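You operate a simulated robot arm through the tools that you are given. There is no shell and no other tool.

You are at the controls of a simulated two-armed robot. One attempt, no reset.

## Task
Open the supply lever, start the pump and bleed the cold vent till water stands in its cup.
Fine: shut the vent knob before the cup runs over, then stop the pump.

It is judged by the outcome, as a careful person would: the job done as asked, and still so three seconds after it is handed in. It fails if anything else is knocked over, pushed out of place, dropped, spilled or broken.

## Robot
Two 7-joint arms with fingered hands on one trunk that stands fixed in place. Base frame: the origin is at the foot of the trunk, x ahead of it, y to its left, z up. Readings come in m, degrees, newtons and seconds.
The left shoulder is at [0.07, 0.139, 0.833], the right one opposite. With the tool pointing down near the work surface each hand reaches from about 0.46 to 0.84 m from the base axis, measured 20 degrees to its own side. Payload 3.9 kg a hand.
The tool frame of a hand sits at the grasp point between the pads (the TCP): z along the fingers, y along the line on which they close. The tips reach 0.029 m beyond it. Largest opening 0.1 m; the body of the gripper starts 0.034 m behind the TCP. The gripper is a hand of 5 fingers: y runs from the thumb to the fingers, the wrist lies at [-0.015, -0.105, -0.177] in the tool frame, and closing takes about 1.5 s.
Orientation is told as [roll, pitch, yaw] about the base's x, y, z axes, in that order, counted from this pose: with the fingers straight down and the wrist toward the robot, the tool's x, y and z point along [0, 1, 0], [1, 0, 0] and [0, 0, -1] of the base frame.

## Interface
- The arms move only by the tool jog_arm. It takes "left_series", "right_series" or both (then of equal length, played together; a hand with none holds still); each is a list that holds one entry, the list of rows, each a list of 7 numbers: the shift along the tool's x, y, z in mm, then the turn, a rotation vector about the tool's x, y, z in rad, then the finger opening in mm, from 0 to 100. In form: [[[x, y, z, rx, ry, rz, fingers], ...]]. A call has 1 to 20 rows; each row is the pose to reach, as a shift and turn from the pose commanded when the call began, along the tool's axes at that moment. Each row takes 0.2 s and may step no farther than 0.05 m and 8.6 degrees from the row before; otherwise, or with a gripper value out of range, the whole call is refused. A pose out of reach is approached as far as the arm can. The call stops where the force on the tool passes 40 N (or 10 N more than at its start, if that is more) or the arm is blocked; 0.2 s more then pass. The fingers move at their own pace (about 0.153 m/s each) and stop on an object; they squeeze with about 32 N. The grip force told is the motor's: it shows also when the fingers shut on nothing. Time passes only in rows, and 0.2 s behind the last, so rows that repeat a pose let the fingers close. It gives the time, the measured TCP pose, the force on the tool (base axes), the opening and the grip force at its end, in the units of the frame above (readings bear some noise), with the torque about the TCP (base axes, N m) and any sound that the robot's microphone picked up, and new pictures: "show" is both (left out), scene, wrist or none (wrist: the cameras of the hands that moved).
- Cameras (640 x 400 px; columns grow to the right, rows downward): "scene" is now at [0.1371, 0.0305, 1.1752]; the picture's right is [0.32, -0.95, 0.00], its down [-0.33, -0.11, -0.94] and it looks along [0.88, 0.30, -0.35] (base axes); focal length 328 px, centre (320, 200). "left" rides on the left gripper at [-0.066, -0.086, -0.121] in its tool frame; the picture's right is [-0.76, -0.31, 0.58], its down [0.59, -0.70, 0.40] and it looks along [0.28, 0.64, 0.71] (tool axes); focal length 247 px, centre (320, 200). "right" rides on the right gripper at [0.066, -0.086, -0.121] in its tool frame; the picture's right is [-0.76, 0.31, -0.58], its down [-0.59, -0.70, 0.40] and it looks along [-0.28, 0.64, 0.71] (tool axes); focal length 247 px, centre (320, 200). There is no depth. A picture from a camera that has moved, and an enlarged one, comes with that camera's place and axes in the base frame and with its lens.
- slide_trunk(by): slides the trunk up (or, below 0, down) by that many m; the arms and the scene camera ride with it, the base frame stays. It gives what a move gives, with no picture.
- set_grasp(shape, hand): the hand has 5 fingers and takes this shape, open, in about a second: jaw (thumb against the fingers, like two jaws); tri (thumb and two fingers); tip (a fingertip pinch); poke (one finger out to press); point (the index stretched); flat (the hand flat); cup (the hand cupped); fist (a fist). The gripper value then closes the fingers along that shape, each until it touches; the sizes above hold for jaw. It gives what a move gives, with no picture.
- head_to(pan, tilt): turns the head with the scene camera to pan (to the left, within 86 degrees either way) and tilt (down, from -29 to 69), counted from straight ahead of the robot. It gives what a move gives, and a new picture of the scene camera.
- inspect(camera, box): a new picture of the part [left, top, right, bottom] of that camera's present view, enlarged. The clock stands still meanwhile.
- close_job(): hands the job in; it is judged then, once.

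Places have to be worked out from the pictures, the camera data and where the tool is seen. Open the grippers and draw the arms clear of the work before you hand the job in, unless the task says otherwise.

The tools are called after "Request:" as name(argument=value, ...) on one line, values as JSON. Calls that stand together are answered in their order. jog_arm: Moves the arms, as the interface text tells. Its arguments: {"type":"object","properties":{"left_series":{"type":"array"},"right_series":{"type":"array"},"show":{"type":"string","enum":["both","scene","wrist","none"]}},"required":[]} The other tools are called the same way: slide_trunk (by) slides the trunk up or down; set_grasp (shape, hand) gives the hand a shape; head_to (pan, tilt) turns the head that bears the scene camera; inspect (camera, box) takes an enlarged picture of a part of a camera's view; close_job () hands the job in.

At the start:

```text
time: 0.0
left_position: [0.4133, 0.4349, 1.0733]
left_orientation: [0.0, 0.1, 26.9]
left_force: [-0.3, -0.3, 0.0]
left_moment: [0.0, -0.02, 0.02]
left_finger_gap: 0.0997
left_gripper_force: 0.0
left_shape: jaw
right_position: [0.5987, -0.0003, 1.0146]
right_orientation: [0.0, -0.1, 26.9]
right_force: [0.6, -0.6, 0.5]
right_moment: [0.02, -0.03, 0.0]
right_finger_gap: 0.0999
right_gripper_force: 0.1
right_shape: jaw
trunk travel left (down, up): [-0.475, 0.365]
head pan, tilt: [18.9, 20.7]
```

scene: 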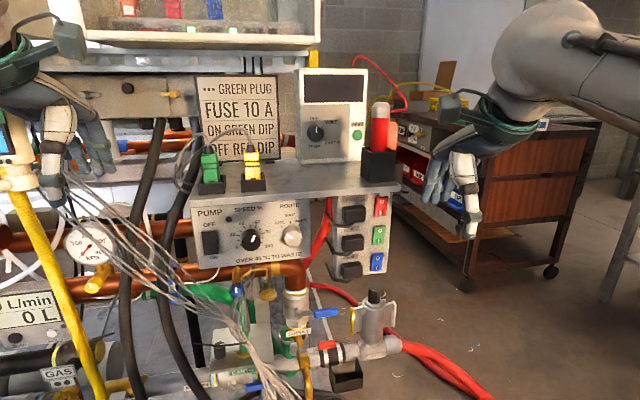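
right: 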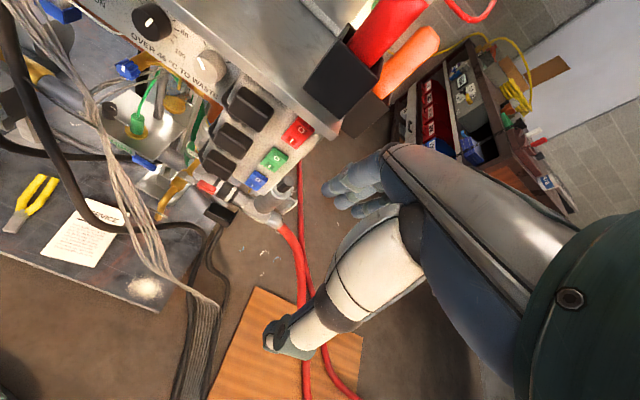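
left: 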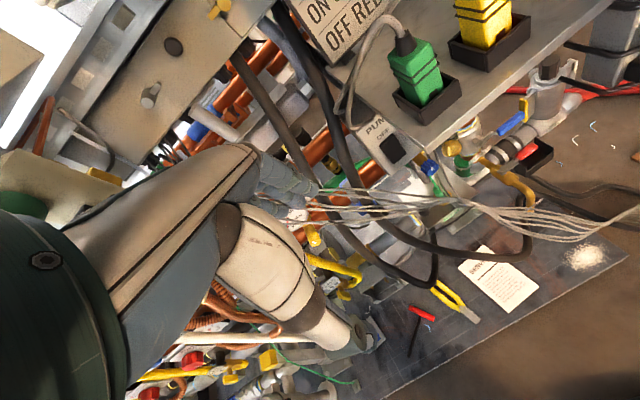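

The scene shows a plumbing rig with a pump panel, plugs, a fuse notice and several valves. I'll enlarge the parts to read the labels before moving.

Request:
inspect(camera="scene", box=[180, 60, 340, 160])

Request:
inspect(camera="scene", box=[180, 180, 400, 290])

Request:
inspect(camera="scene", box=[200, 270, 420, 400])

Request:
inspect(camera="scene", box=[0, 200, 220, 400])

Request:
inspect(camera="scene", box=[0, 0, 330, 200])

Request:
inspect(camera="right", box=[0, 0, 330, 240])

Request:
inspect(camera="left", box=[260, 0, 640, 350])

```text
4.00 times, centred on (260, 110) of scene
camera zoom: at [0.1371, 0.0305, 1.1752], right [0.32, -0.95, 0.0], down [-0.33, -0.11, -0.94], along [0.88, 0.3, -0.35], focal length 1312 px, centre (560, 560)
```

zoom: 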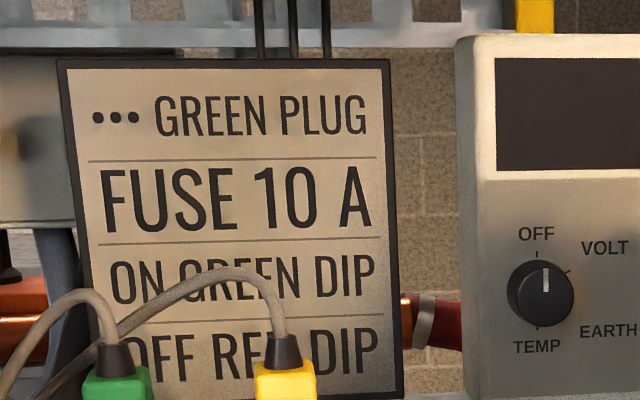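

```text
2.91 times, centred on (290, 235) of scene
camera zoom: at [0.1371, 0.0305, 1.1752], right [0.32, -0.95, 0.0], down [-0.33, -0.11, -0.94], along [0.88, 0.3, -0.35], focal length 954 px, centre (407, 98)
```

zoom: 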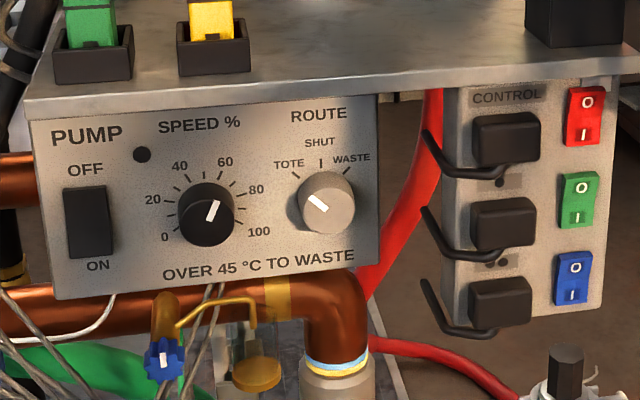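

```text
2.91 times, centred on (310, 335) of scene
camera zoom: at [0.1371, 0.0305, 1.1752], right [0.32, -0.95, 0.0], down [-0.33, -0.11, -0.94], along [0.88, 0.3, -0.35], focal length 954 px, centre (349, -193)
```

zoom: 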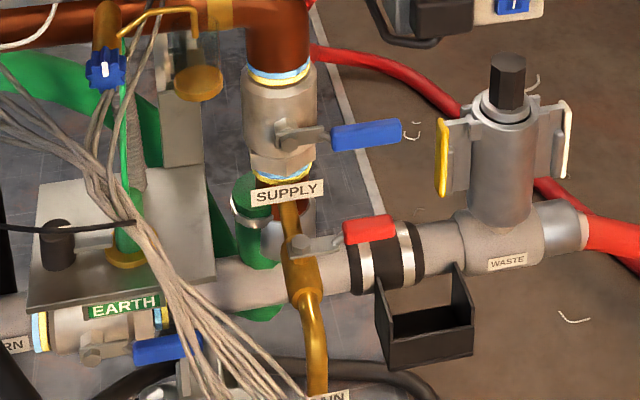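

```text
2.00 times, centred on (110, 300) of scene
camera zoom: at [0.1371, 0.0305, 1.1752], right [0.32, -0.95, 0.0], down [-0.33, -0.11, -0.94], along [0.88, 0.3, -0.35], focal length 656 px, centre (740, 0)
```

zoom: 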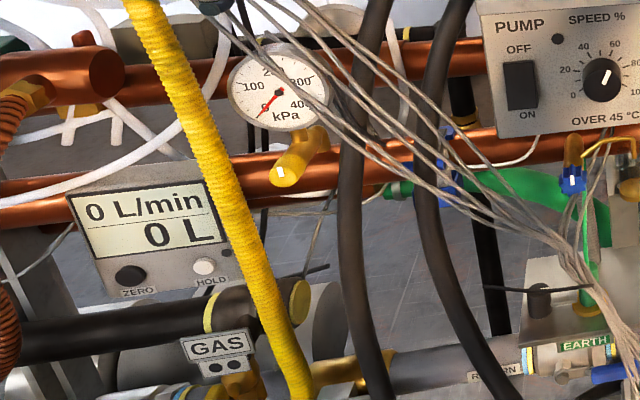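

```text
1.94 times, centred on (165, 100) of scene
camera zoom: at [0.1371, 0.0305, 1.1752], right [0.32, -0.95, 0.0], down [-0.33, -0.11, -0.94], along [0.88, 0.3, -0.35], focal length 636 px, centre (621, 394)
```

zoom: 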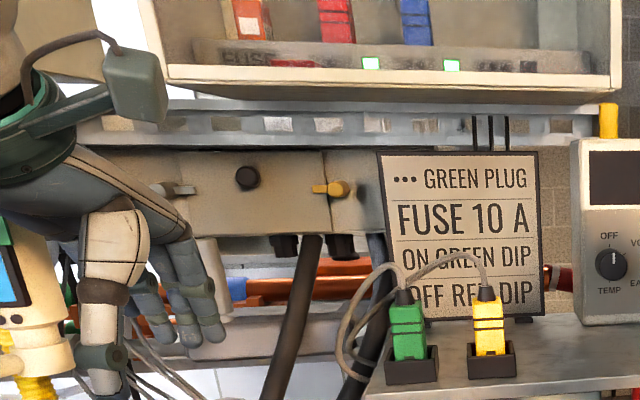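

```text
1.67 times, centred on (165, 120) of right
camera zoom: at [0.4934, 0.0197, 1.1359], right [0.62, -0.54, 0.58], down [-0.36, -0.84, -0.4], along [0.7, 0.04, -0.71], focal length 412 px, centre (578, 333)
```

zoom: 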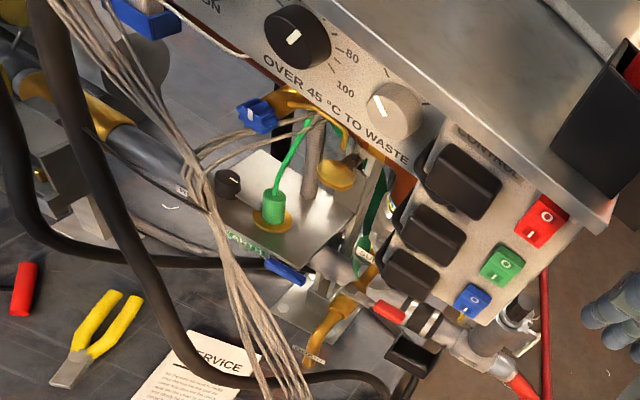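

```text
1.14 times, centred on (450, 175) of left
camera zoom: at [0.3667, 0.336, 1.1927], right [0.07, -0.81, -0.58], down [-0.89, 0.21, -0.4], along [0.44, 0.54, -0.71], focal length 282 px, centre (171, 229)
```

zoom: 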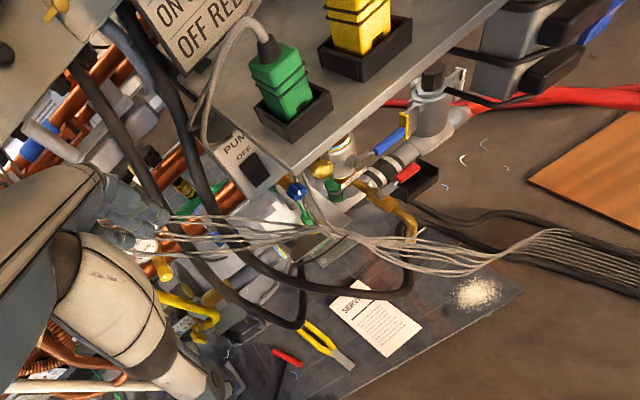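

The supply lever (blue, crosswise to a vertical pipe), the pump rocker and a blue vent knob with a gooseneck are visible. I look around more with the head to see everything (other vents, the fuse notices, the meter).

Request:
head_to(pan=25, tilt=45)

Request:
inspect(camera="scene", box=[0, 0, 640, 400])

Request:
inspect(camera="scene", box=[260, 40, 480, 180])

```text
time: 0.9
left_position: [0.4128, 0.4347, 1.0715]
left_orientation: [0.1, -0.1, 26.9]
left_force: [-0.8, 0.2, 0.6]
left_moment: [-0.02, 0.0, 0.04]
left_finger_gap: 0.0996
left_gripper_force: 0.0
left_shape: jaw
right_position: [0.5992, 0.0001, 1.0142]
right_orientation: [0.0, -0.1, 26.9]
right_force: [0.3, -0.1, -0.5]
right_moment: [-0.03, -0.03, -0.03]
right_finger_gap: 0.1
right_gripper_force: 0.1
right_shape: jaw
trunk travel left (down, up): [-0.475, 0.365]
head pan, tilt: [25.0, 45.0]
camera scene: at [0.1229, 0.0347, 1.1377], right [0.42, -0.91, 0.0], down [-0.64, -0.3, -0.71], along [0.64, 0.3, -0.71], focal length 328 px, centre (320, 200)
```

scene: 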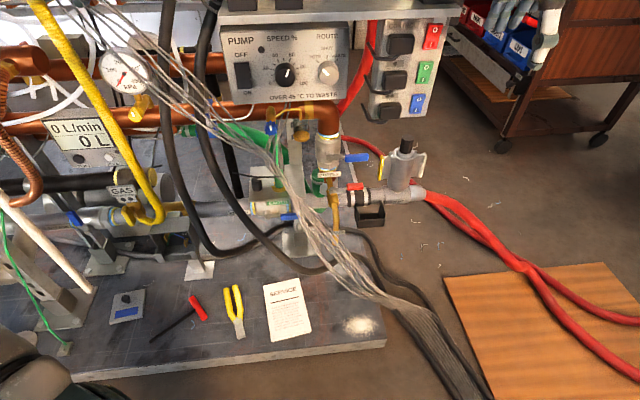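

```text
1.00 times, centred on (320, 200) of scene (not enlarged: the box is as wide or as high as the picture)
camera zoom: at [0.1229, 0.0347, 1.1377], right [0.42, -0.91, 0.0], down [-0.64, -0.3, -0.71], along [0.64, 0.3, -0.71], focal length 328 px, centre (320, 200)
```

zoom: 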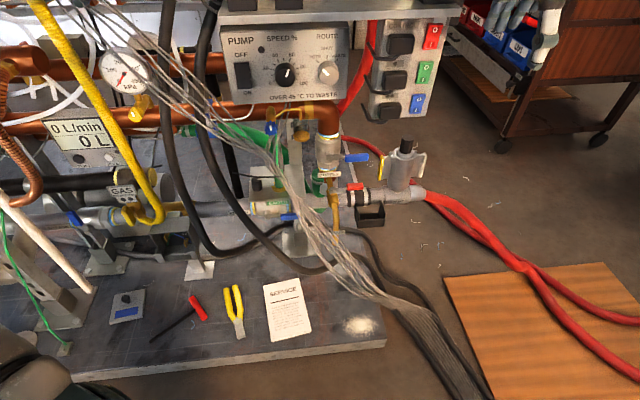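

```text
2.86 times, centred on (370, 110) of scene
camera zoom: at [0.1229, 0.0347, 1.1377], right [0.42, -0.91, 0.0], down [-0.64, -0.3, -0.71], along [0.64, 0.3, -0.71], focal length 938 px, centre (177, 457)
```

zoom: 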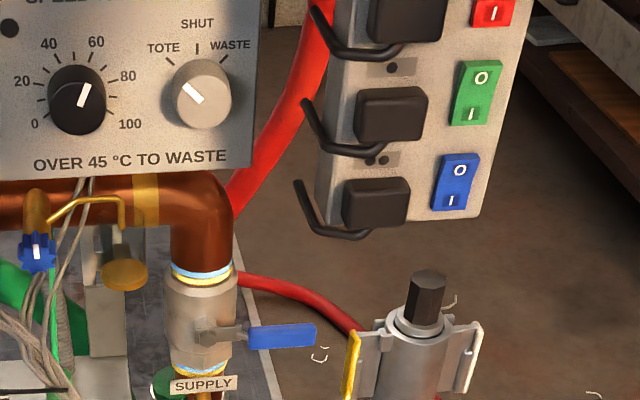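

The blue vent on the return of the supply pipe is likely "cold". I look further to the left for other vents and notes.

Request:
head_to(pan=55, tilt=30)

Request:
inspect(camera="scene", box=[320, 100, 640, 300])

Request:
inspect(camera="scene", box=[0, 100, 320, 300])

```text
time: 1.8
left_position: [0.4133, 0.433, 1.0722]
left_orientation: [0.0, 0.1, 27.0]
left_force: [-0.1, -0.6, 0.2]
left_moment: [0.02, -0.01, -0.01]
left_finger_gap: 0.1
left_gripper_force: 0.0
left_shape: jaw
right_position: [0.5979, -0.0001, 1.0142]
right_orientation: [0.1, 0.1, 26.9]
right_force: [-0.1, 0.6, -0.3]
right_moment: [0.01, 0.04, -0.03]
right_finger_gap: 0.0997
right_gripper_force: 0.0
right_shape: jaw
trunk travel left (down, up): [-0.475, 0.365]
head pan, tilt: [55.0, 30.0]
camera scene: at [0.1011, 0.0743, 1.1602], right [0.82, -0.57, 0.0], down [-0.29, -0.41, -0.87], along [0.5, 0.71, -0.5], focal length 328 px, centre (320, 200)
```

scene: 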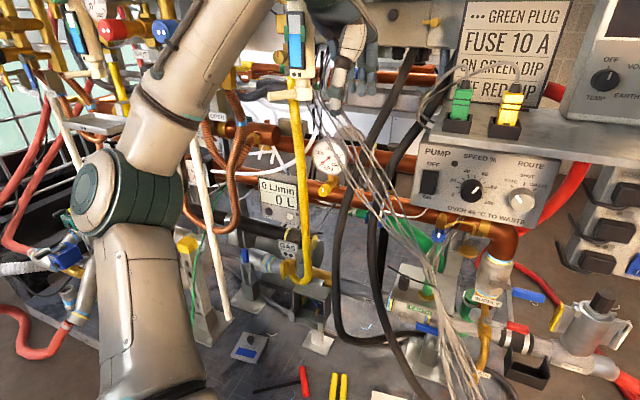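

```text
2.00 times, centred on (480, 200) of scene
camera zoom: at [0.1011, 0.0743, 1.1602], right [0.82, -0.57, 0.0], down [-0.29, -0.41, -0.87], along [0.5, 0.71, -0.5], focal length 656 px, centre (0, 200)
```

zoom: 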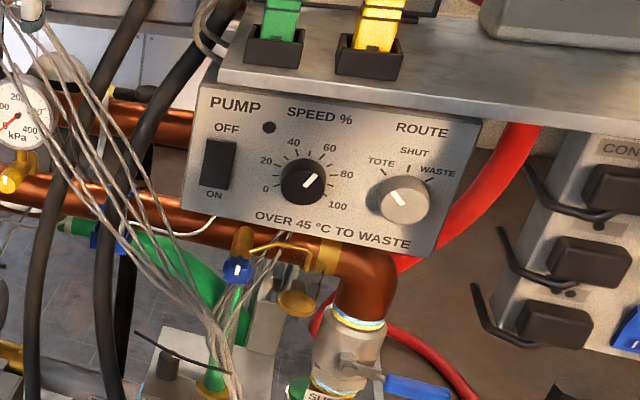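

```text
2.00 times, centred on (160, 200) of scene
camera zoom: at [0.1011, 0.0743, 1.1602], right [0.82, -0.57, 0.0], down [-0.29, -0.41, -0.87], along [0.5, 0.71, -0.5], focal length 656 px, centre (640, 200)
```

zoom: 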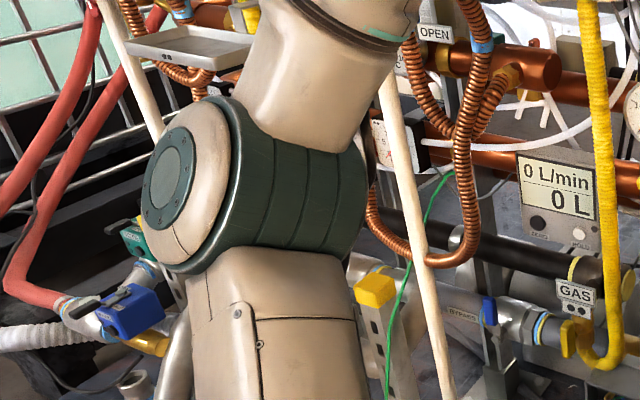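

The panel points triangulate well: the panel is turned about 31°, with the speed knob at (0.68, 0.37, 0.85), the switch at about (0.645, 0.45, 0.845), the vent knob at (0.668, 0.415, 0.718), its cup at (0.736, 0.371, 0.67) and the supply handle at about (0.81, 0.24, 0.60). I move the right hand back and down through free space for a closer camera look at the lever.

Request:
jog_arm(right_series=[[[10, -40, 20, 0, 0, 0, 100], [20, -80, 50, 0, 0, 0, 100], [27, -98, 95, 0, 0, 0, 100], [27, -98, 140, 0, 0, 0, 100], [27, -98, 188, 0, 0, 0, 100], [27, -98, 235, 0, 0, 0, 100]]], show="both")

Request:
head_to(pan=25, tilt=35)

Request:
inspect(camera="right", box=[160, 0, 480, 200])

```text
refused: row 2 steps farther than a row can; nothing moved
```

```text
time: 2.8
left_position: [0.413, 0.4337, 1.0722]
left_orientation: [0.0, 0.1, 27.0]
left_force: [-0.7, 0.0, 0.4]
left_moment: [0.02, -0.01, -0.01]
left_finger_gap: 0.0996
left_gripper_force: 0.1
left_shape: jaw
right_position: [0.5978, 0.0001, 1.0149]
right_orientation: [0.0, 0.0, 26.8]
right_force: [-0.6, 0.1, -0.2]
right_moment: [0.0, -0.02, 0.0]
right_finger_gap: 0.0999
right_gripper_force: 0.0
right_shape: jaw
trunk travel left (down, up): [-0.475, 0.365]
head pan, tilt: [25.0, 35.0]
camera scene: at [0.1289, 0.0376, 1.1525], right [0.42, -0.91, 0.0], down [-0.52, -0.24, -0.82], along [0.74, 0.35, -0.57], focal length 328 px, centre (320, 200)
```

scene: 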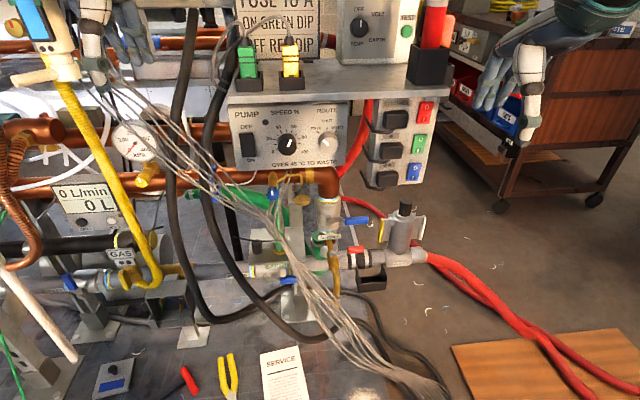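

```text
2.00 times, centred on (320, 100) of right
camera zoom: at [0.4934, 0.0197, 1.1359], right [0.62, -0.54, 0.58], down [-0.36, -0.84, -0.4], along [0.7, 0.04, -0.71], focal length 494 px, centre (320, 400)
```

zoom: 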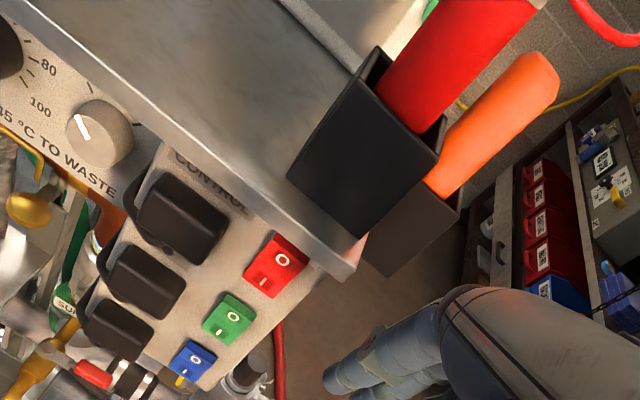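

The first move was refused for an over-long step. I resend it with shorter steps.

Request:
jog_arm(right_series=[[[8, -30, 15, 0, 0, 0, 100], [16, -60, 40, 0, 0, 0, 100], [24, -90, 70, 0, 0, 0, 100], [27, -98, 110, 0, 0, 0, 100], [27, -98, 153, 0, 0, 0, 100], [27, -98, 195, 0, 0, 0, 100], [27, -98, 235, 0, 0, 0, 100]]], show="both")

Request:
inspect(camera="right", box=[160, 0, 480, 200])

```text
time: 4.4
left_position: [0.4143, 0.4339, 1.0724]
left_orientation: [-0.1, 0.0, 26.9]
left_force: [-0.2, 0.1, 0.7]
left_moment: [0.01, 0.02, -0.01]
left_finger_gap: 0.0998
left_gripper_force: 0.2
left_shape: jaw
right_position: [0.5002, -0.0205, 0.7803]
right_orientation: [0.0, 0.0, 26.9]
right_force: [0.0, -0.4, 0.4]
right_moment: [-0.02, 0.02, 0.02]
right_finger_gap: 0.0997
right_gripper_force: 0.1
right_shape: jaw
trunk travel left (down, up): [-0.475, 0.365]
head pan, tilt: [25.0, 35.0]
camera scene: at [0.1294, 0.0377, 1.1524], right [0.42, -0.91, 0.0], down [-0.52, -0.24, -0.82], along [0.74, 0.35, -0.57], focal length 328 px, centre (320, 200)
camera right: at [0.3947, -0.0007, 0.9006], right [0.62, -0.54, 0.58], down [-0.36, -0.84, -0.4], along [0.7, 0.04, -0.71], focal length 247 px, centre (320, 200)
```

scene: 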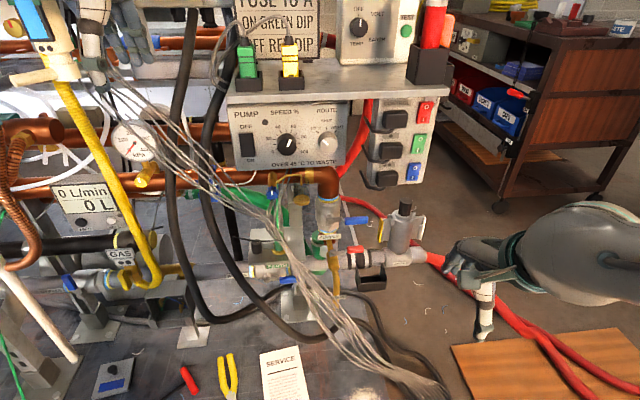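
right: 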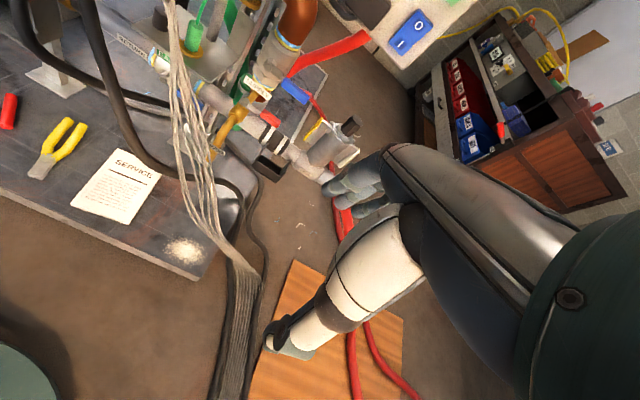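

```text
2.00 times, centred on (320, 100) of right
camera zoom: at [0.3947, -0.0007, 0.9006], right [0.62, -0.54, 0.58], down [-0.36, -0.84, -0.4], along [0.7, 0.04, -0.71], focal length 494 px, centre (320, 400)
```

zoom: 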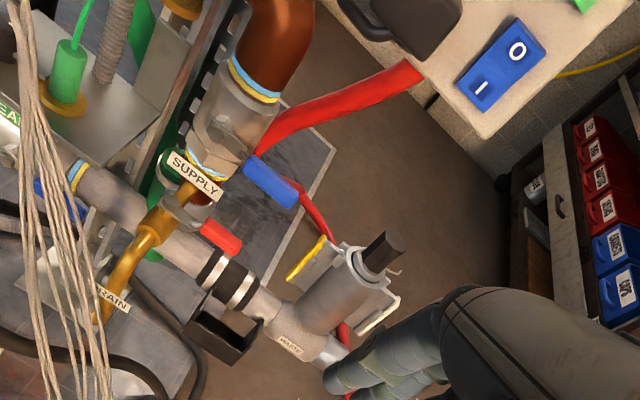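

Now the lever is in both views. I zoom the scene camera at the lever, vent and cup to triangulate.

Request:
inspect(camera="scene", box=[230, 160, 430, 285])

Request:
inspect(camera="right", box=[220, 20, 380, 120])

```text
3.20 times, centred on (330, 222) of scene
camera zoom: at [0.1294, 0.0377, 1.1524], right [0.42, -0.91, 0.0], down [-0.52, -0.24, -0.82], along [0.74, 0.35, -0.57], focal length 1050 px, centre (288, 128)
```

zoom: 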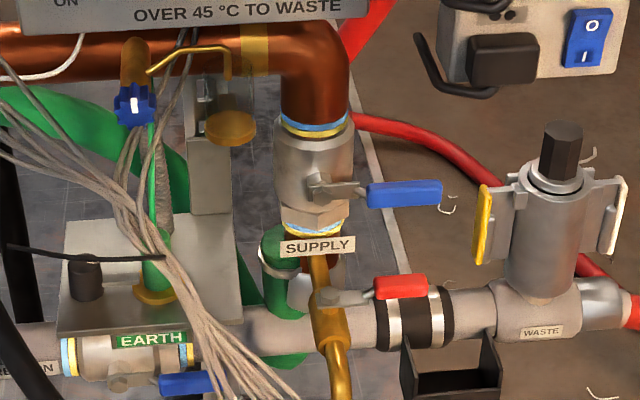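

```text
4.00 times, centred on (300, 70) of right
camera zoom: at [0.3947, -0.0007, 0.9006], right [0.62, -0.54, 0.58], down [-0.36, -0.84, -0.4], along [0.7, 0.04, -0.71], focal length 988 px, centre (400, 720)
```

zoom: 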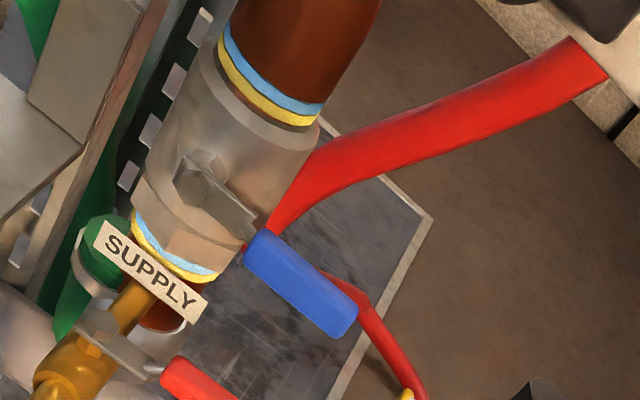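

Triangulated: lever pivot ≈ (0.799, 0.321, 0.582), blue handle from about (0.81, 0.27) to (0.832, 0.22) at z ≈ 0.585, lying crosswise to its vertical pipe (closed). I pitch the right hand to point horizontally at the rig, closing the fingers, staying well back.

Request:
jog_arm(right_series=[[[5, 8, 16, -0.143, 0, 0, 80], [10, 16, 33, -0.286, 0, 0, 60], [16, 23, 49, -0.428, 0, 0, 40], [21, 31, 65, -0.571, 0, 0, 20], [26, 39, 82, -0.714, 0, 0, 0], [31, 47, 98, -0.857, 0, 0, 0], [37, 54, 114, -1.0, 0, 0, 0], [42, 62, 131, -1.142, 0, 0, 0], [47, 70, 147, -1.285, 0, 0, 0], [52, 78, 163, -1.428, 0, 0, 0], [58, 85, 180, -1.571, 0, 0, 0]]], show="both")

```text
time: 6.8
left_position: [0.4122, 0.434, 1.072]
left_orientation: [0.0, 0.0, 26.8]
left_force: [0.5, -0.5, 0.8]
left_moment: [-0.02, -0.01, -0.04]
left_finger_gap: 0.0997
left_gripper_force: 0.1
left_shape: jaw
right_position: [0.5479, 0.0701, 0.5997]
right_orientation: [-124.8, -89.9, 151.8]
right_force: [0.5, 0.1, -0.9]
right_moment: [-0.03, -0.02, 0.0]
right_finger_gap: 0.0
right_gripper_force: 32.4
right_shape: jaw
trunk travel left (down, up): [-0.475, 0.365]
head pan, tilt: [25.0, 35.0]
camera scene: at [0.1294, 0.0375, 1.1525], right [0.42, -0.91, 0.0], down [-0.52, -0.24, -0.82], along [0.74, 0.35, -0.57], focal length 328 px, centre (320, 200)
camera right: at [0.4116, 0.0739, 0.5134], right [-0.17, -0.94, 0.31], down [0.62, -0.34, -0.7], along [0.76, 0.07, 0.64], focal length 247 px, centre (320, 200)
```

scene: 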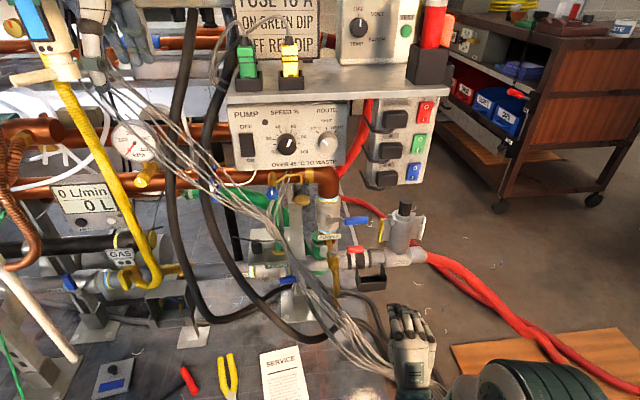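
right: 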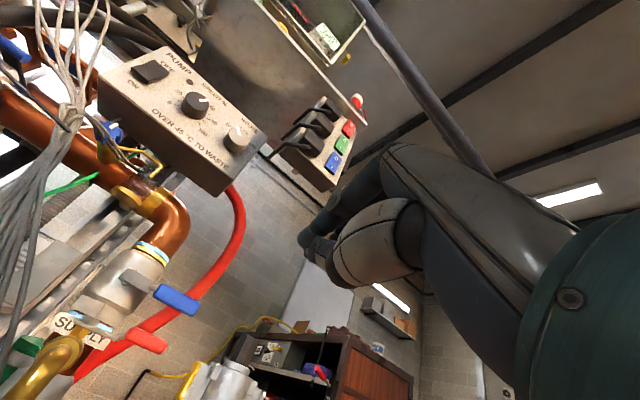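

The hand points at the rig as wished, and the handle re-triangulates to (0.818, 0.247, 0.58). The full hand is broad, so I try the poke shape to see what one finger looks like.

Request:
set_grasp(hand="right", shape="poke")

Request:
inspect(camera="right", box=[0, 0, 640, 400])

Request:
inspect(camera="scene", box=[340, 275, 540, 400])

```text
time: 7.7
left_position: [0.4131, 0.4344, 1.0726]
left_orientation: [0.0, 0.0, 26.9]
left_force: [0.3, 0.2, -0.1]
left_moment: [-0.01, 0.01, 0.05]
left_finger_gap: 0.0998
left_gripper_force: 0.1
left_shape: jaw
right_position: [0.5474, 0.0709, 0.5994]
right_orientation: [-43.2, -89.9, 70.2]
right_force: [0.0, 0.6, -0.2]
right_moment: [-0.02, 0.04, -0.01]
right_finger_gap: 0.0
right_gripper_force: 0.1
right_shape: poke
trunk travel left (down, up): [-0.475, 0.365]
head pan, tilt: [25.0, 35.0]
```

```text
1.00 times, centred on (320, 200) of right (not enlarged: the box is as wide or as high as the picture)
camera zoom: at [0.4113, 0.0738, 0.5143], right [-0.17, -0.94, 0.31], down [0.62, -0.35, -0.7], along [0.76, 0.07, 0.64], focal length 247 px, centre (320, 200)
```

zoom: 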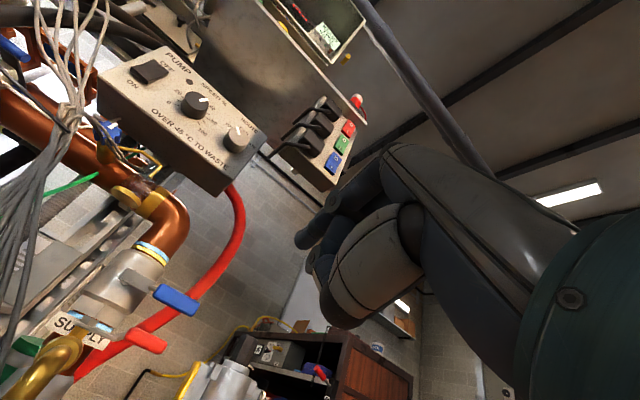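

```text
3.20 times, centred on (440, 338) of scene
camera zoom: at [0.1289, 0.0375, 1.1525], right [0.42, -0.91, 0.0], down [-0.52, -0.24, -0.82], along [0.74, 0.35, -0.57], focal length 1050 px, centre (-64, -240)
```

zoom: 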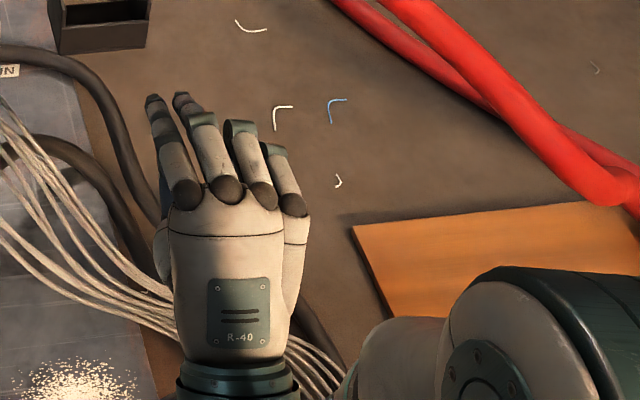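

In poke shape the index stands out at the TCP line, leftmost on the hand, ideal for pushing. I advance to just short of the handle, below its height, and look.

Request:
jog_arm(right_series=[[[4, -25, 20, 0, 0, 0, 0], [8, -50, 50, 0, 0, 0, 0], [12, -60, 95, 0, 0, 0, 0], [16, -60, 140, 0, 0, 0, 0], [20, -60, 185, 0, 0, 0, 0], [20, -60, 225, 0, 0, 0, 0], [20, -60, 255, 0, 0, 0, 0]]], show="both")

Request:
inspect(camera="scene", box=[270, 190, 430, 290])

```text
time: 9.3
left_position: [0.4124, 0.4341, 1.0716]
left_orientation: [0.0, -0.1, 26.9]
left_force: [-0.4, -0.2, -0.9]
left_moment: [-0.02, -0.01, 0.0]
left_finger_gap: 0.0998
left_gripper_force: 0.1
left_shape: jaw
right_position: [0.6617, 0.1174, 0.5613]
right_orientation: [41.6, -90.0, -14.8]
right_force: [0.4, -0.1, 0.7]
right_moment: [-0.01, 0.0, -0.01]
right_finger_gap: 0.0002
right_gripper_force: 0.1
right_shape: poke
right hand out of reach, approached as far as the arm can: row 4, 5, 6, 7
trunk travel left (down, up): [-0.475, 0.365]
head pan, tilt: [25.0, 35.0]
camera scene: at [0.1289, 0.0376, 1.1524], right [0.42, -0.91, 0.0], down [-0.52, -0.24, -0.82], along [0.74, 0.35, -0.57], focal length 328 px, centre (320, 200)
camera right: at [0.5251, 0.1223, 0.4753], right [-0.17, -0.94, 0.31], down [0.62, -0.34, -0.7], along [0.76, 0.07, 0.64], focal length 247 px, centre (320, 200)
```

scene: 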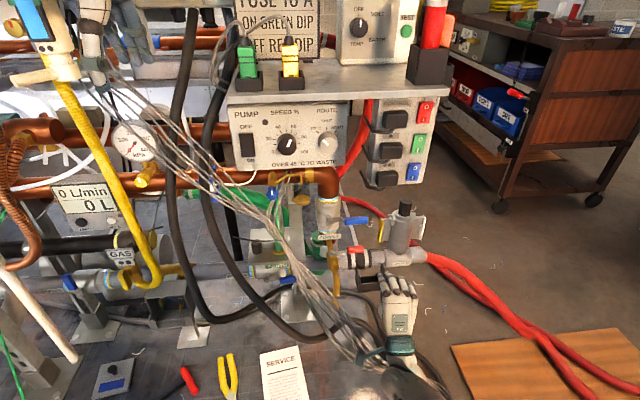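
right: 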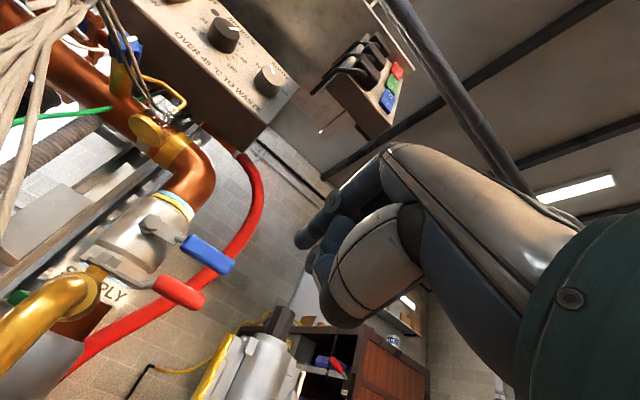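

```text
4.00 times, centred on (350, 240) of scene
camera zoom: at [0.1289, 0.0376, 1.1524], right [0.42, -0.91, 0.0], down [-0.52, -0.24, -0.82], along [0.74, 0.35, -0.57], focal length 1312 px, centre (200, 40)
```

zoom: 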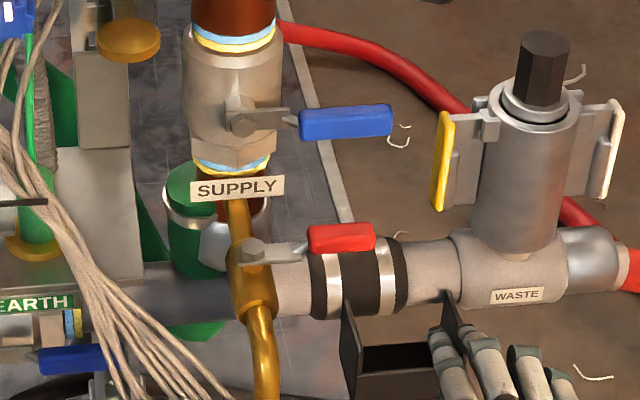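

The right arm is at its limit (shoulder-to-wrist about 0.60 m) well short of the handle, but the left shoulder is closer to everything, so I'll use the left arm. First I draw the right hand back out of the way.

Request:
jog_arm(right_series=[[[0, 0, -40, 0, 0, 0, 0], [0, 0, -85, 0, 0, 0, 0], [0, 0, -130, 0, 0, 0, 0], [0, 0, -175, 0, 0, 0, 0], [-10, 10, -215, 0, 0, 0, 0], [-30, 30, -250, 0, 0, 0, 0], [-60, 60, -260, 0, 0, 0, 0], [-95, 80, -270, 0, 0, 0, 0]]], show="scene")

Request:
inspect(camera="scene", box=[270, 180, 430, 280])

Request:
inspect(camera="scene", box=[30, 220, 230, 345])

Request:
inspect(camera="scene", box=[60, 0, 320, 162])

```text
time: 11.1
left_position: [0.4126, 0.4343, 1.072]
left_orientation: [0.0, 0.0, 26.9]
left_force: [-0.4, 0.2, 0.8]
left_moment: [0.0, 0.02, -0.01]
left_finger_gap: 0.0997
left_gripper_force: 0.1
left_shape: jaw
right_position: [0.4657, -0.084, 0.6428]
right_orientation: [-142.1, -89.9, 169.0]
right_force: [-0.3, -0.1, 0.0]
right_moment: [-0.01, 0.01, 0.01]
right_finger_gap: 0.0
right_gripper_force: 0.1
right_shape: poke
right hand out of reach, approached as far as the arm can: row 4
trunk travel left (down, up): [-0.475, 0.365]
head pan, tilt: [25.0, 35.0]
camera scene: at [0.1285, 0.0374, 1.1525], right [0.42, -0.91, 0.0], down [-0.52, -0.24, -0.82], along [0.74, 0.35, -0.57], focal length 328 px, centre (320, 200)
```

scene: 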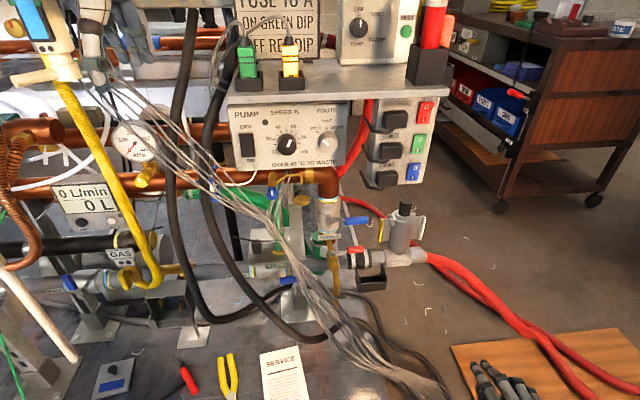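

```text
4.00 times, centred on (350, 230) of scene
camera zoom: at [0.1285, 0.0374, 1.1525], right [0.42, -0.91, 0.0], down [-0.52, -0.24, -0.82], along [0.74, 0.35, -0.57], focal length 1312 px, centre (200, 80)
```

zoom: 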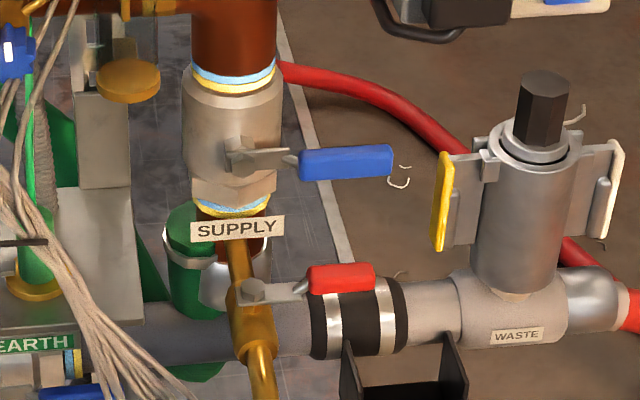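

```text
3.20 times, centred on (130, 282) of scene
camera zoom: at [0.1285, 0.0374, 1.1525], right [0.42, -0.91, 0.0], down [-0.52, -0.24, -0.82], along [0.74, 0.35, -0.57], focal length 1050 px, centre (928, -64)
```

zoom: 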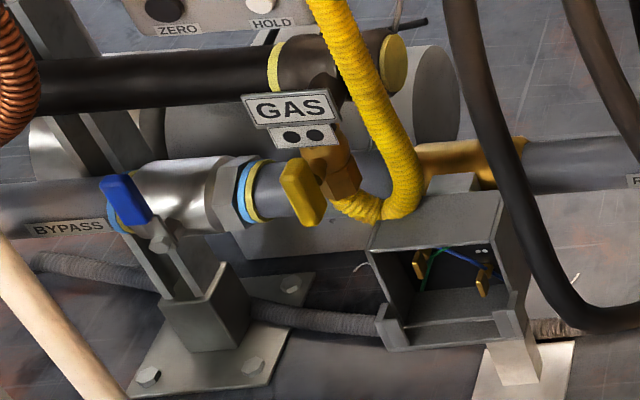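

```text
2.46 times, centred on (190, 81) of scene
camera zoom: at [0.1285, 0.0374, 1.1525], right [0.42, -0.91, 0.0], down [-0.52, -0.24, -0.82], along [0.74, 0.35, -0.57], focal length 808 px, centre (640, 493)
```

zoom: 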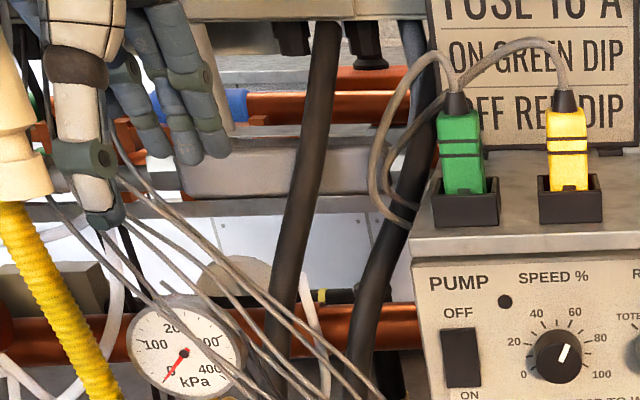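

I'll first back the left hand straight away from the cable bundle, then toward the centre, and check the pictures.

Request:
jog_arm(left_series=[[[0, -40, 0, 0, 0, 0, 100], [0, -80, 0, 0, 0, 0, 100], [-35, -105, 0, 0, 0, 0, 100], [-80, -120, 5, 0, 0, 0, 100], [-125, -126, 15, 0, 0, 0, 100]]], show="both")

Request:
set_grasp(hand="left", shape="point")

Request:
inspect(camera="left", box=[0, 0, 640, 400])

Request:
inspect(camera="scene", box=[0, 0, 640, 400])

```text
time: 12.3
left_position: [0.3563, 0.2652, 1.0567]
left_orientation: [0.0, 0.0, 26.9]
left_force: [-0.8, 0.0, 0.0]
left_moment: [0.0, 0.03, 0.03]
left_finger_gap: 0.0999
left_gripper_force: 0.0
left_shape: jaw
left hand out of reach, approached as far as the arm can: row 2, 3, 4
right_position: [0.4659, -0.0848, 0.6418]
right_orientation: [154.7, -89.9, -127.9]
right_force: [-0.3, 0.2, 0.0]
right_moment: [-0.01, 0.02, 0.0]
right_finger_gap: 0.0
right_gripper_force: 0.0
right_shape: poke
trunk travel left (down, up): [-0.475, 0.365]
head pan, tilt: [25.0, 35.0]
camera scene: at [0.1289, 0.0368, 1.1525], right [0.42, -0.91, 0.0], down [-0.52, -0.24, -0.82], along [0.74, 0.35, -0.57], focal length 328 px, centre (320, 200)
camera left: at [0.3098, 0.1659, 1.1769], right [0.07, -0.81, -0.58], down [-0.89, 0.21, -0.4], along [0.44, 0.54, -0.71], focal length 247 px, centre (320, 200)
```

scene: 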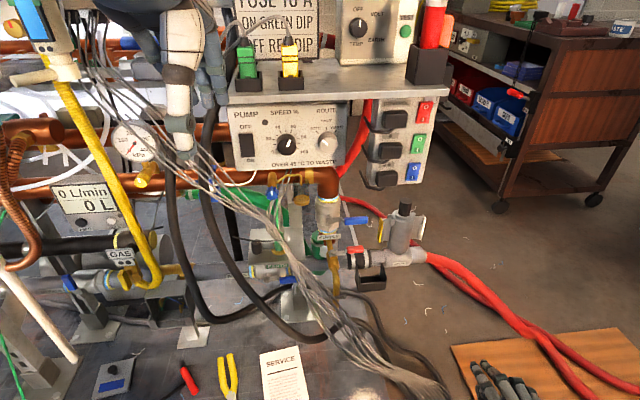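
left: 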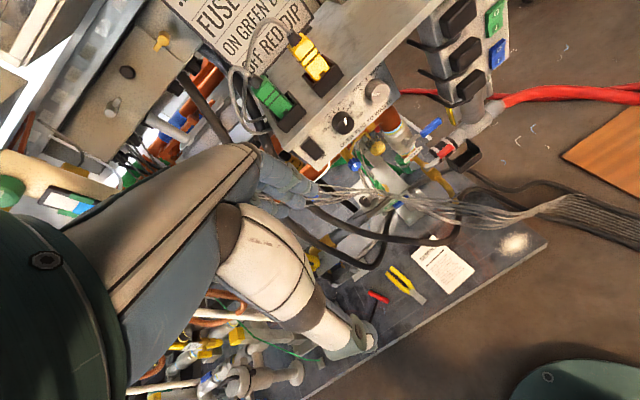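

```text
time: 13.2
left_position: [0.3563, 0.2652, 1.0555]
left_orientation: [0.0, 0.0, 27.0]
left_force: [-0.2, -0.5, 0.8]
left_moment: [0.0, 0.01, 0.02]
left_finger_gap: 0.093
left_gripper_force: 0.1
left_shape: point
right_position: [0.4652, -0.0845, 0.6412]
right_orientation: [-112.5, -90.0, 139.5]
right_force: [0.3, -0.7, -0.9]
right_moment: [0.04, -0.01, 0.03]
right_finger_gap: 0.0
right_gripper_force: 0.1
right_shape: poke
trunk travel left (down, up): [-0.475, 0.365]
head pan, tilt: [25.0, 35.0]
```

```text
1.00 times, centred on (320, 200) of left (not enlarged: the box is as wide or as high as the picture)
camera zoom: at [0.3099, 0.1675, 1.1769], right [0.07, -0.81, -0.58], down [-0.89, 0.21, -0.4], along [0.44, 0.54, -0.71], focal length 247 px, centre (320, 200)
```

zoom: 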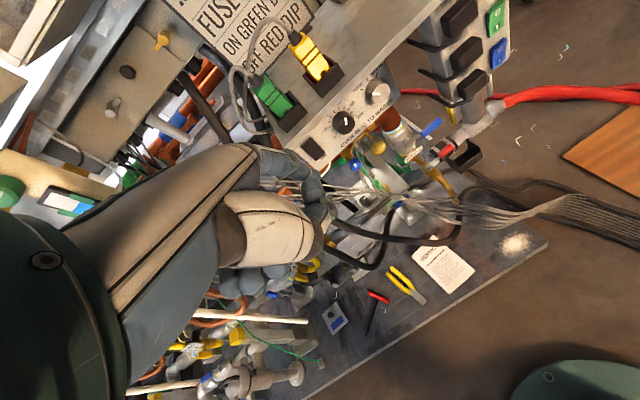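

```text
1.00 times, centred on (320, 200) of scene (not enlarged: the box is as wide or as high as the picture)
camera zoom: at [0.1289, 0.0376, 1.1525], right [0.42, -0.91, 0.0], down [-0.52, -0.24, -0.82], along [0.74, 0.35, -0.57], focal length 328 px, centre (320, 200)
```

zoom: 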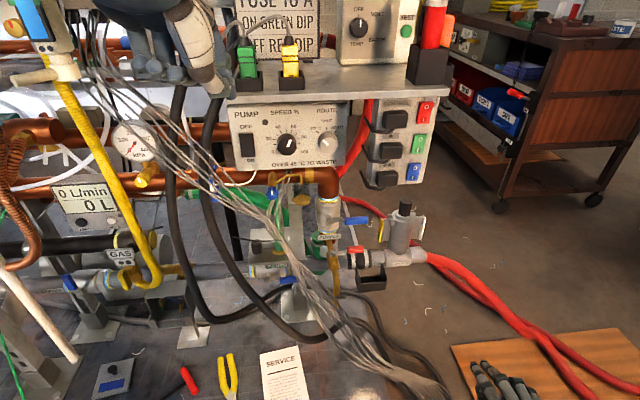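

The point shape makes a fist with little reach; I switch the left hand to poke and take trunk height and posture next.

Request:
set_grasp(hand="left", shape="poke")

Request:
inspect(camera="left", box=[160, 80, 480, 280])

Request:
inspect(camera="scene", box=[60, 0, 320, 162])

```text
time: 14.1
left_position: [0.3567, 0.2662, 1.0543]
left_orientation: [0.0, 0.1, 27.0]
left_force: [0.2, -0.5, -0.4]
left_moment: [-0.01, -0.02, -0.02]
left_finger_gap: 0.0
left_gripper_force: 0.1
left_shape: poke
right_position: [0.4663, -0.0835, 0.643]
right_orientation: [-117.8, -89.9, 144.6]
right_force: [1.0, 0.5, 0.2]
right_moment: [-0.03, -0.01, -0.01]
right_finger_gap: 0.0002
right_gripper_force: 0.0
right_shape: poke
trunk travel left (down, up): [-0.475, 0.365]
head pan, tilt: [25.0, 35.0]
```

```text
2.00 times, centred on (320, 180) of left
camera zoom: at [0.3099, 0.1674, 1.1769], right [0.07, -0.81, -0.58], down [-0.89, 0.21, -0.4], along [0.44, 0.54, -0.71], focal length 494 px, centre (320, 240)
```

zoom: 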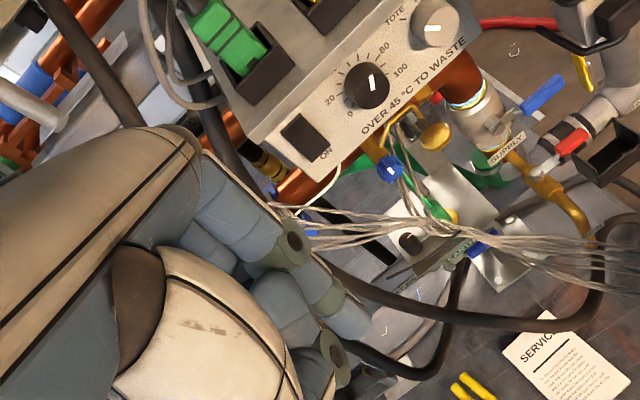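

```text
2.46 times, centred on (190, 81) of scene
camera zoom: at [0.1289, 0.0375, 1.1525], right [0.42, -0.91, 0.0], down [-0.52, -0.24, -0.82], along [0.74, 0.35, -0.57], focal length 808 px, centre (640, 493)
```

zoom: 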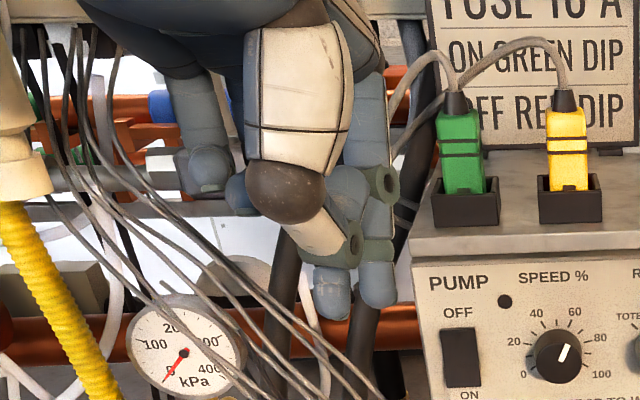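

Poke on the left hand has the index (thumb tip backing it) standing out. Before using it, I bring the right hand back to the fingers-down posture so its camera can later watch the vent cup.

Request:
jog_arm(right_series=[[[4, 19, 0, 0.143, 0, 0, 0], [8, 38, 5, 0.286, 0, 0, 0], [12, 57, 10, 0.428, 0, 0, 0], [16, 76, 16, 0.571, 0, 0, 0], [20, 95, 22, 0.714, 0, 0, 0], [24, 114, 28, 0.857, 0, 0, 0], [28, 133, 34, 1.0, 0, 0, 0], [32, 152, 40, 1.142, 0, 0, 0], [36, 171, 46, 1.285, 0, 0, 0], [40, 190, 52, 1.428, 0, 0, 0], [41, 207, 59, 1.571, 0, 0, 0]]], show="none")

Request:
slide_trunk(by=-0.15)

```text
time: 16.5
left_position: [0.3561, 0.2653, 1.0558]
left_orientation: [0.1, 0.0, 26.9]
left_force: [-0.6, -0.6, -1.0]
left_moment: [-0.02, 0.0, 0.01]
left_finger_gap: 0.0
left_gripper_force: 0.0
left_shape: poke
right_position: [0.4978, -0.02, 0.8483]
right_orientation: [0.1, 0.1, 27.0]
right_force: [0.7, -0.6, 0.0]
right_moment: [0.0, -0.02, 0.0]
right_finger_gap: 0.0
right_gripper_force: 0.0
right_shape: poke
right hand out of reach, approached as far as the arm can: row 5, 6
trunk travel left (down, up): [-0.475, 0.365]
head pan, tilt: [25.0, 35.0]
```

```text
time: 18.2
left_position: [0.3561, 0.2651, 0.9063]
left_orientation: [0.0, 0.0, 26.9]
left_force: [-0.3, 0.1, -0.8]
left_moment: [-0.02, -0.01, 0.0]
left_finger_gap: 0.0001
left_gripper_force: 0.1
left_shape: poke
right_position: [0.4972, -0.0207, 0.6982]
right_orientation: [0.1, 0.0, 27.0]
right_force: [0.6, 0.1, 0.6]
right_moment: [-0.02, 0.01, -0.01]
right_finger_gap: 0.0
right_gripper_force: 0.0
right_shape: poke
trunk travel left (down, up): [-0.325, 0.515]
head pan, tilt: [25.0, 35.0]
```

Trunk is down 0.15 with all clear. I raise the right hand to its observing place and look with both cameras.

Request:
jog_arm(right_series=[[[0, 0, -45, 0, 0, 0, 0], [-5, 10, -90, 0, 0, 0, 0], [-15, 30, -130, 0, 0, 0, 0], [-30, 60, -160, 0, 0, 0, 0], [-45, 89, -180, 0, 0, 0, 0]]], show="both")

Request:
head_to(pan=22, tilt=25)

Request:
inspect(camera="right", box=[80, 0, 340, 162])

```text
time: 19.4
left_position: [0.3559, 0.2642, 0.906]
left_orientation: [0.0, 0.1, 26.8]
left_force: [1.3, 0.2, 0.4]
left_moment: [0.01, 0.01, 0.04]
left_finger_gap: 0.0
left_gripper_force: 0.1
left_shape: poke
right_position: [0.5139, -0.0205, 0.7974]
right_orientation: [0.0, -0.1, 26.8]
right_force: [-0.7, -0.1, 0.2]
right_moment: [-0.03, -0.05, -0.01]
right_finger_gap: 0.0
right_gripper_force: 0.1
right_shape: poke
right hand out of reach, approached as far as the arm can: row 3, 4, 5
trunk travel left (down, up): [-0.325, 0.515]
head pan, tilt: [25.0, 35.0]
camera scene: at [0.1288, 0.0376, 1.0025], right [0.42, -0.91, 0.0], down [-0.52, -0.24, -0.82], along [0.74, 0.35, -0.57], focal length 328 px, centre (320, 200)
camera right: at [0.4088, -0.001, 0.9189], right [0.61, -0.54, 0.58], down [-0.36, -0.84, -0.4], along [0.7, 0.04, -0.71], focal length 247 px, centre (320, 200)
```

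scene: 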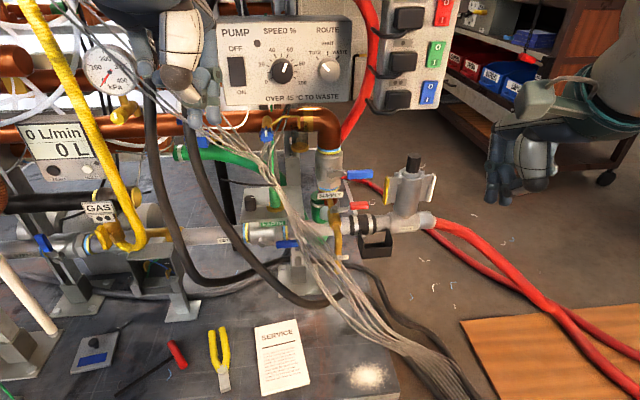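
right: 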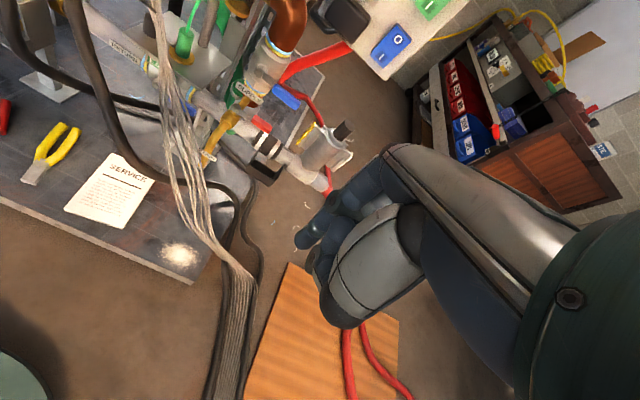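

```text
time: 20.1
left_position: [0.3552, 0.2654, 0.9058]
left_orientation: [-0.1, 0.1, 26.9]
left_force: [-0.2, 0.1, -0.4]
left_moment: [0.02, 0.02, -0.02]
left_finger_gap: 0.0002
left_gripper_force: 0.0
left_shape: poke
right_position: [0.5146, -0.02, 0.7976]
right_orientation: [0.0, 0.0, 26.8]
right_force: [0.0, 0.2, -0.8]
right_moment: [0.02, -0.02, -0.01]
right_finger_gap: 0.0
right_gripper_force: 0.0
right_shape: poke
trunk travel left (down, up): [-0.325, 0.515]
head pan, tilt: [22.0, 25.0]
camera scene: at [0.1345, 0.0348, 1.0182], right [0.37, -0.93, 0.0], down [-0.39, -0.16, -0.91], along [0.84, 0.34, -0.42], focal length 328 px, centre (320, 200)
```

scene: 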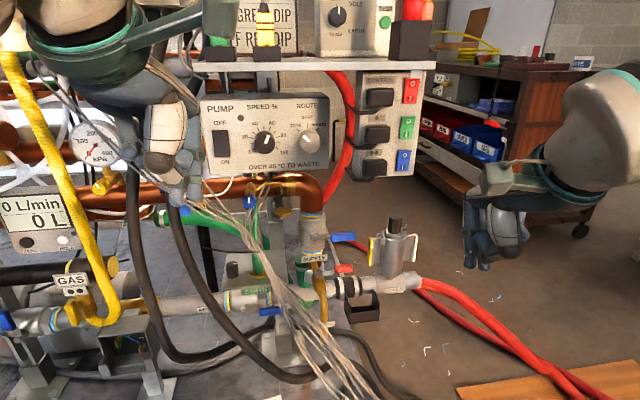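

```text
2.46 times, centred on (210, 81) of right
camera zoom: at [0.4088, -0.001, 0.9188], right [0.61, -0.54, 0.58], down [-0.36, -0.84, -0.4], along [0.7, 0.04, -0.71], focal length 608 px, centre (591, 493)
```

zoom: 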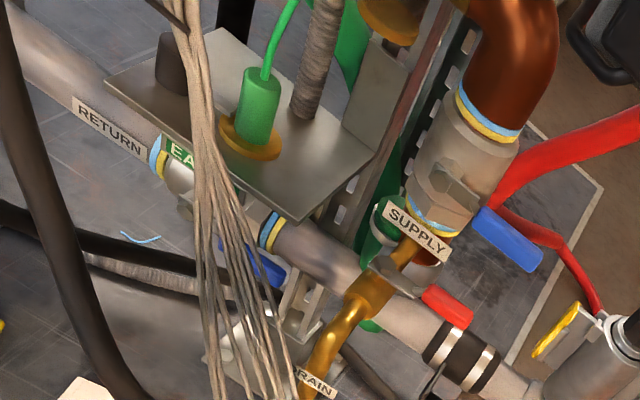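

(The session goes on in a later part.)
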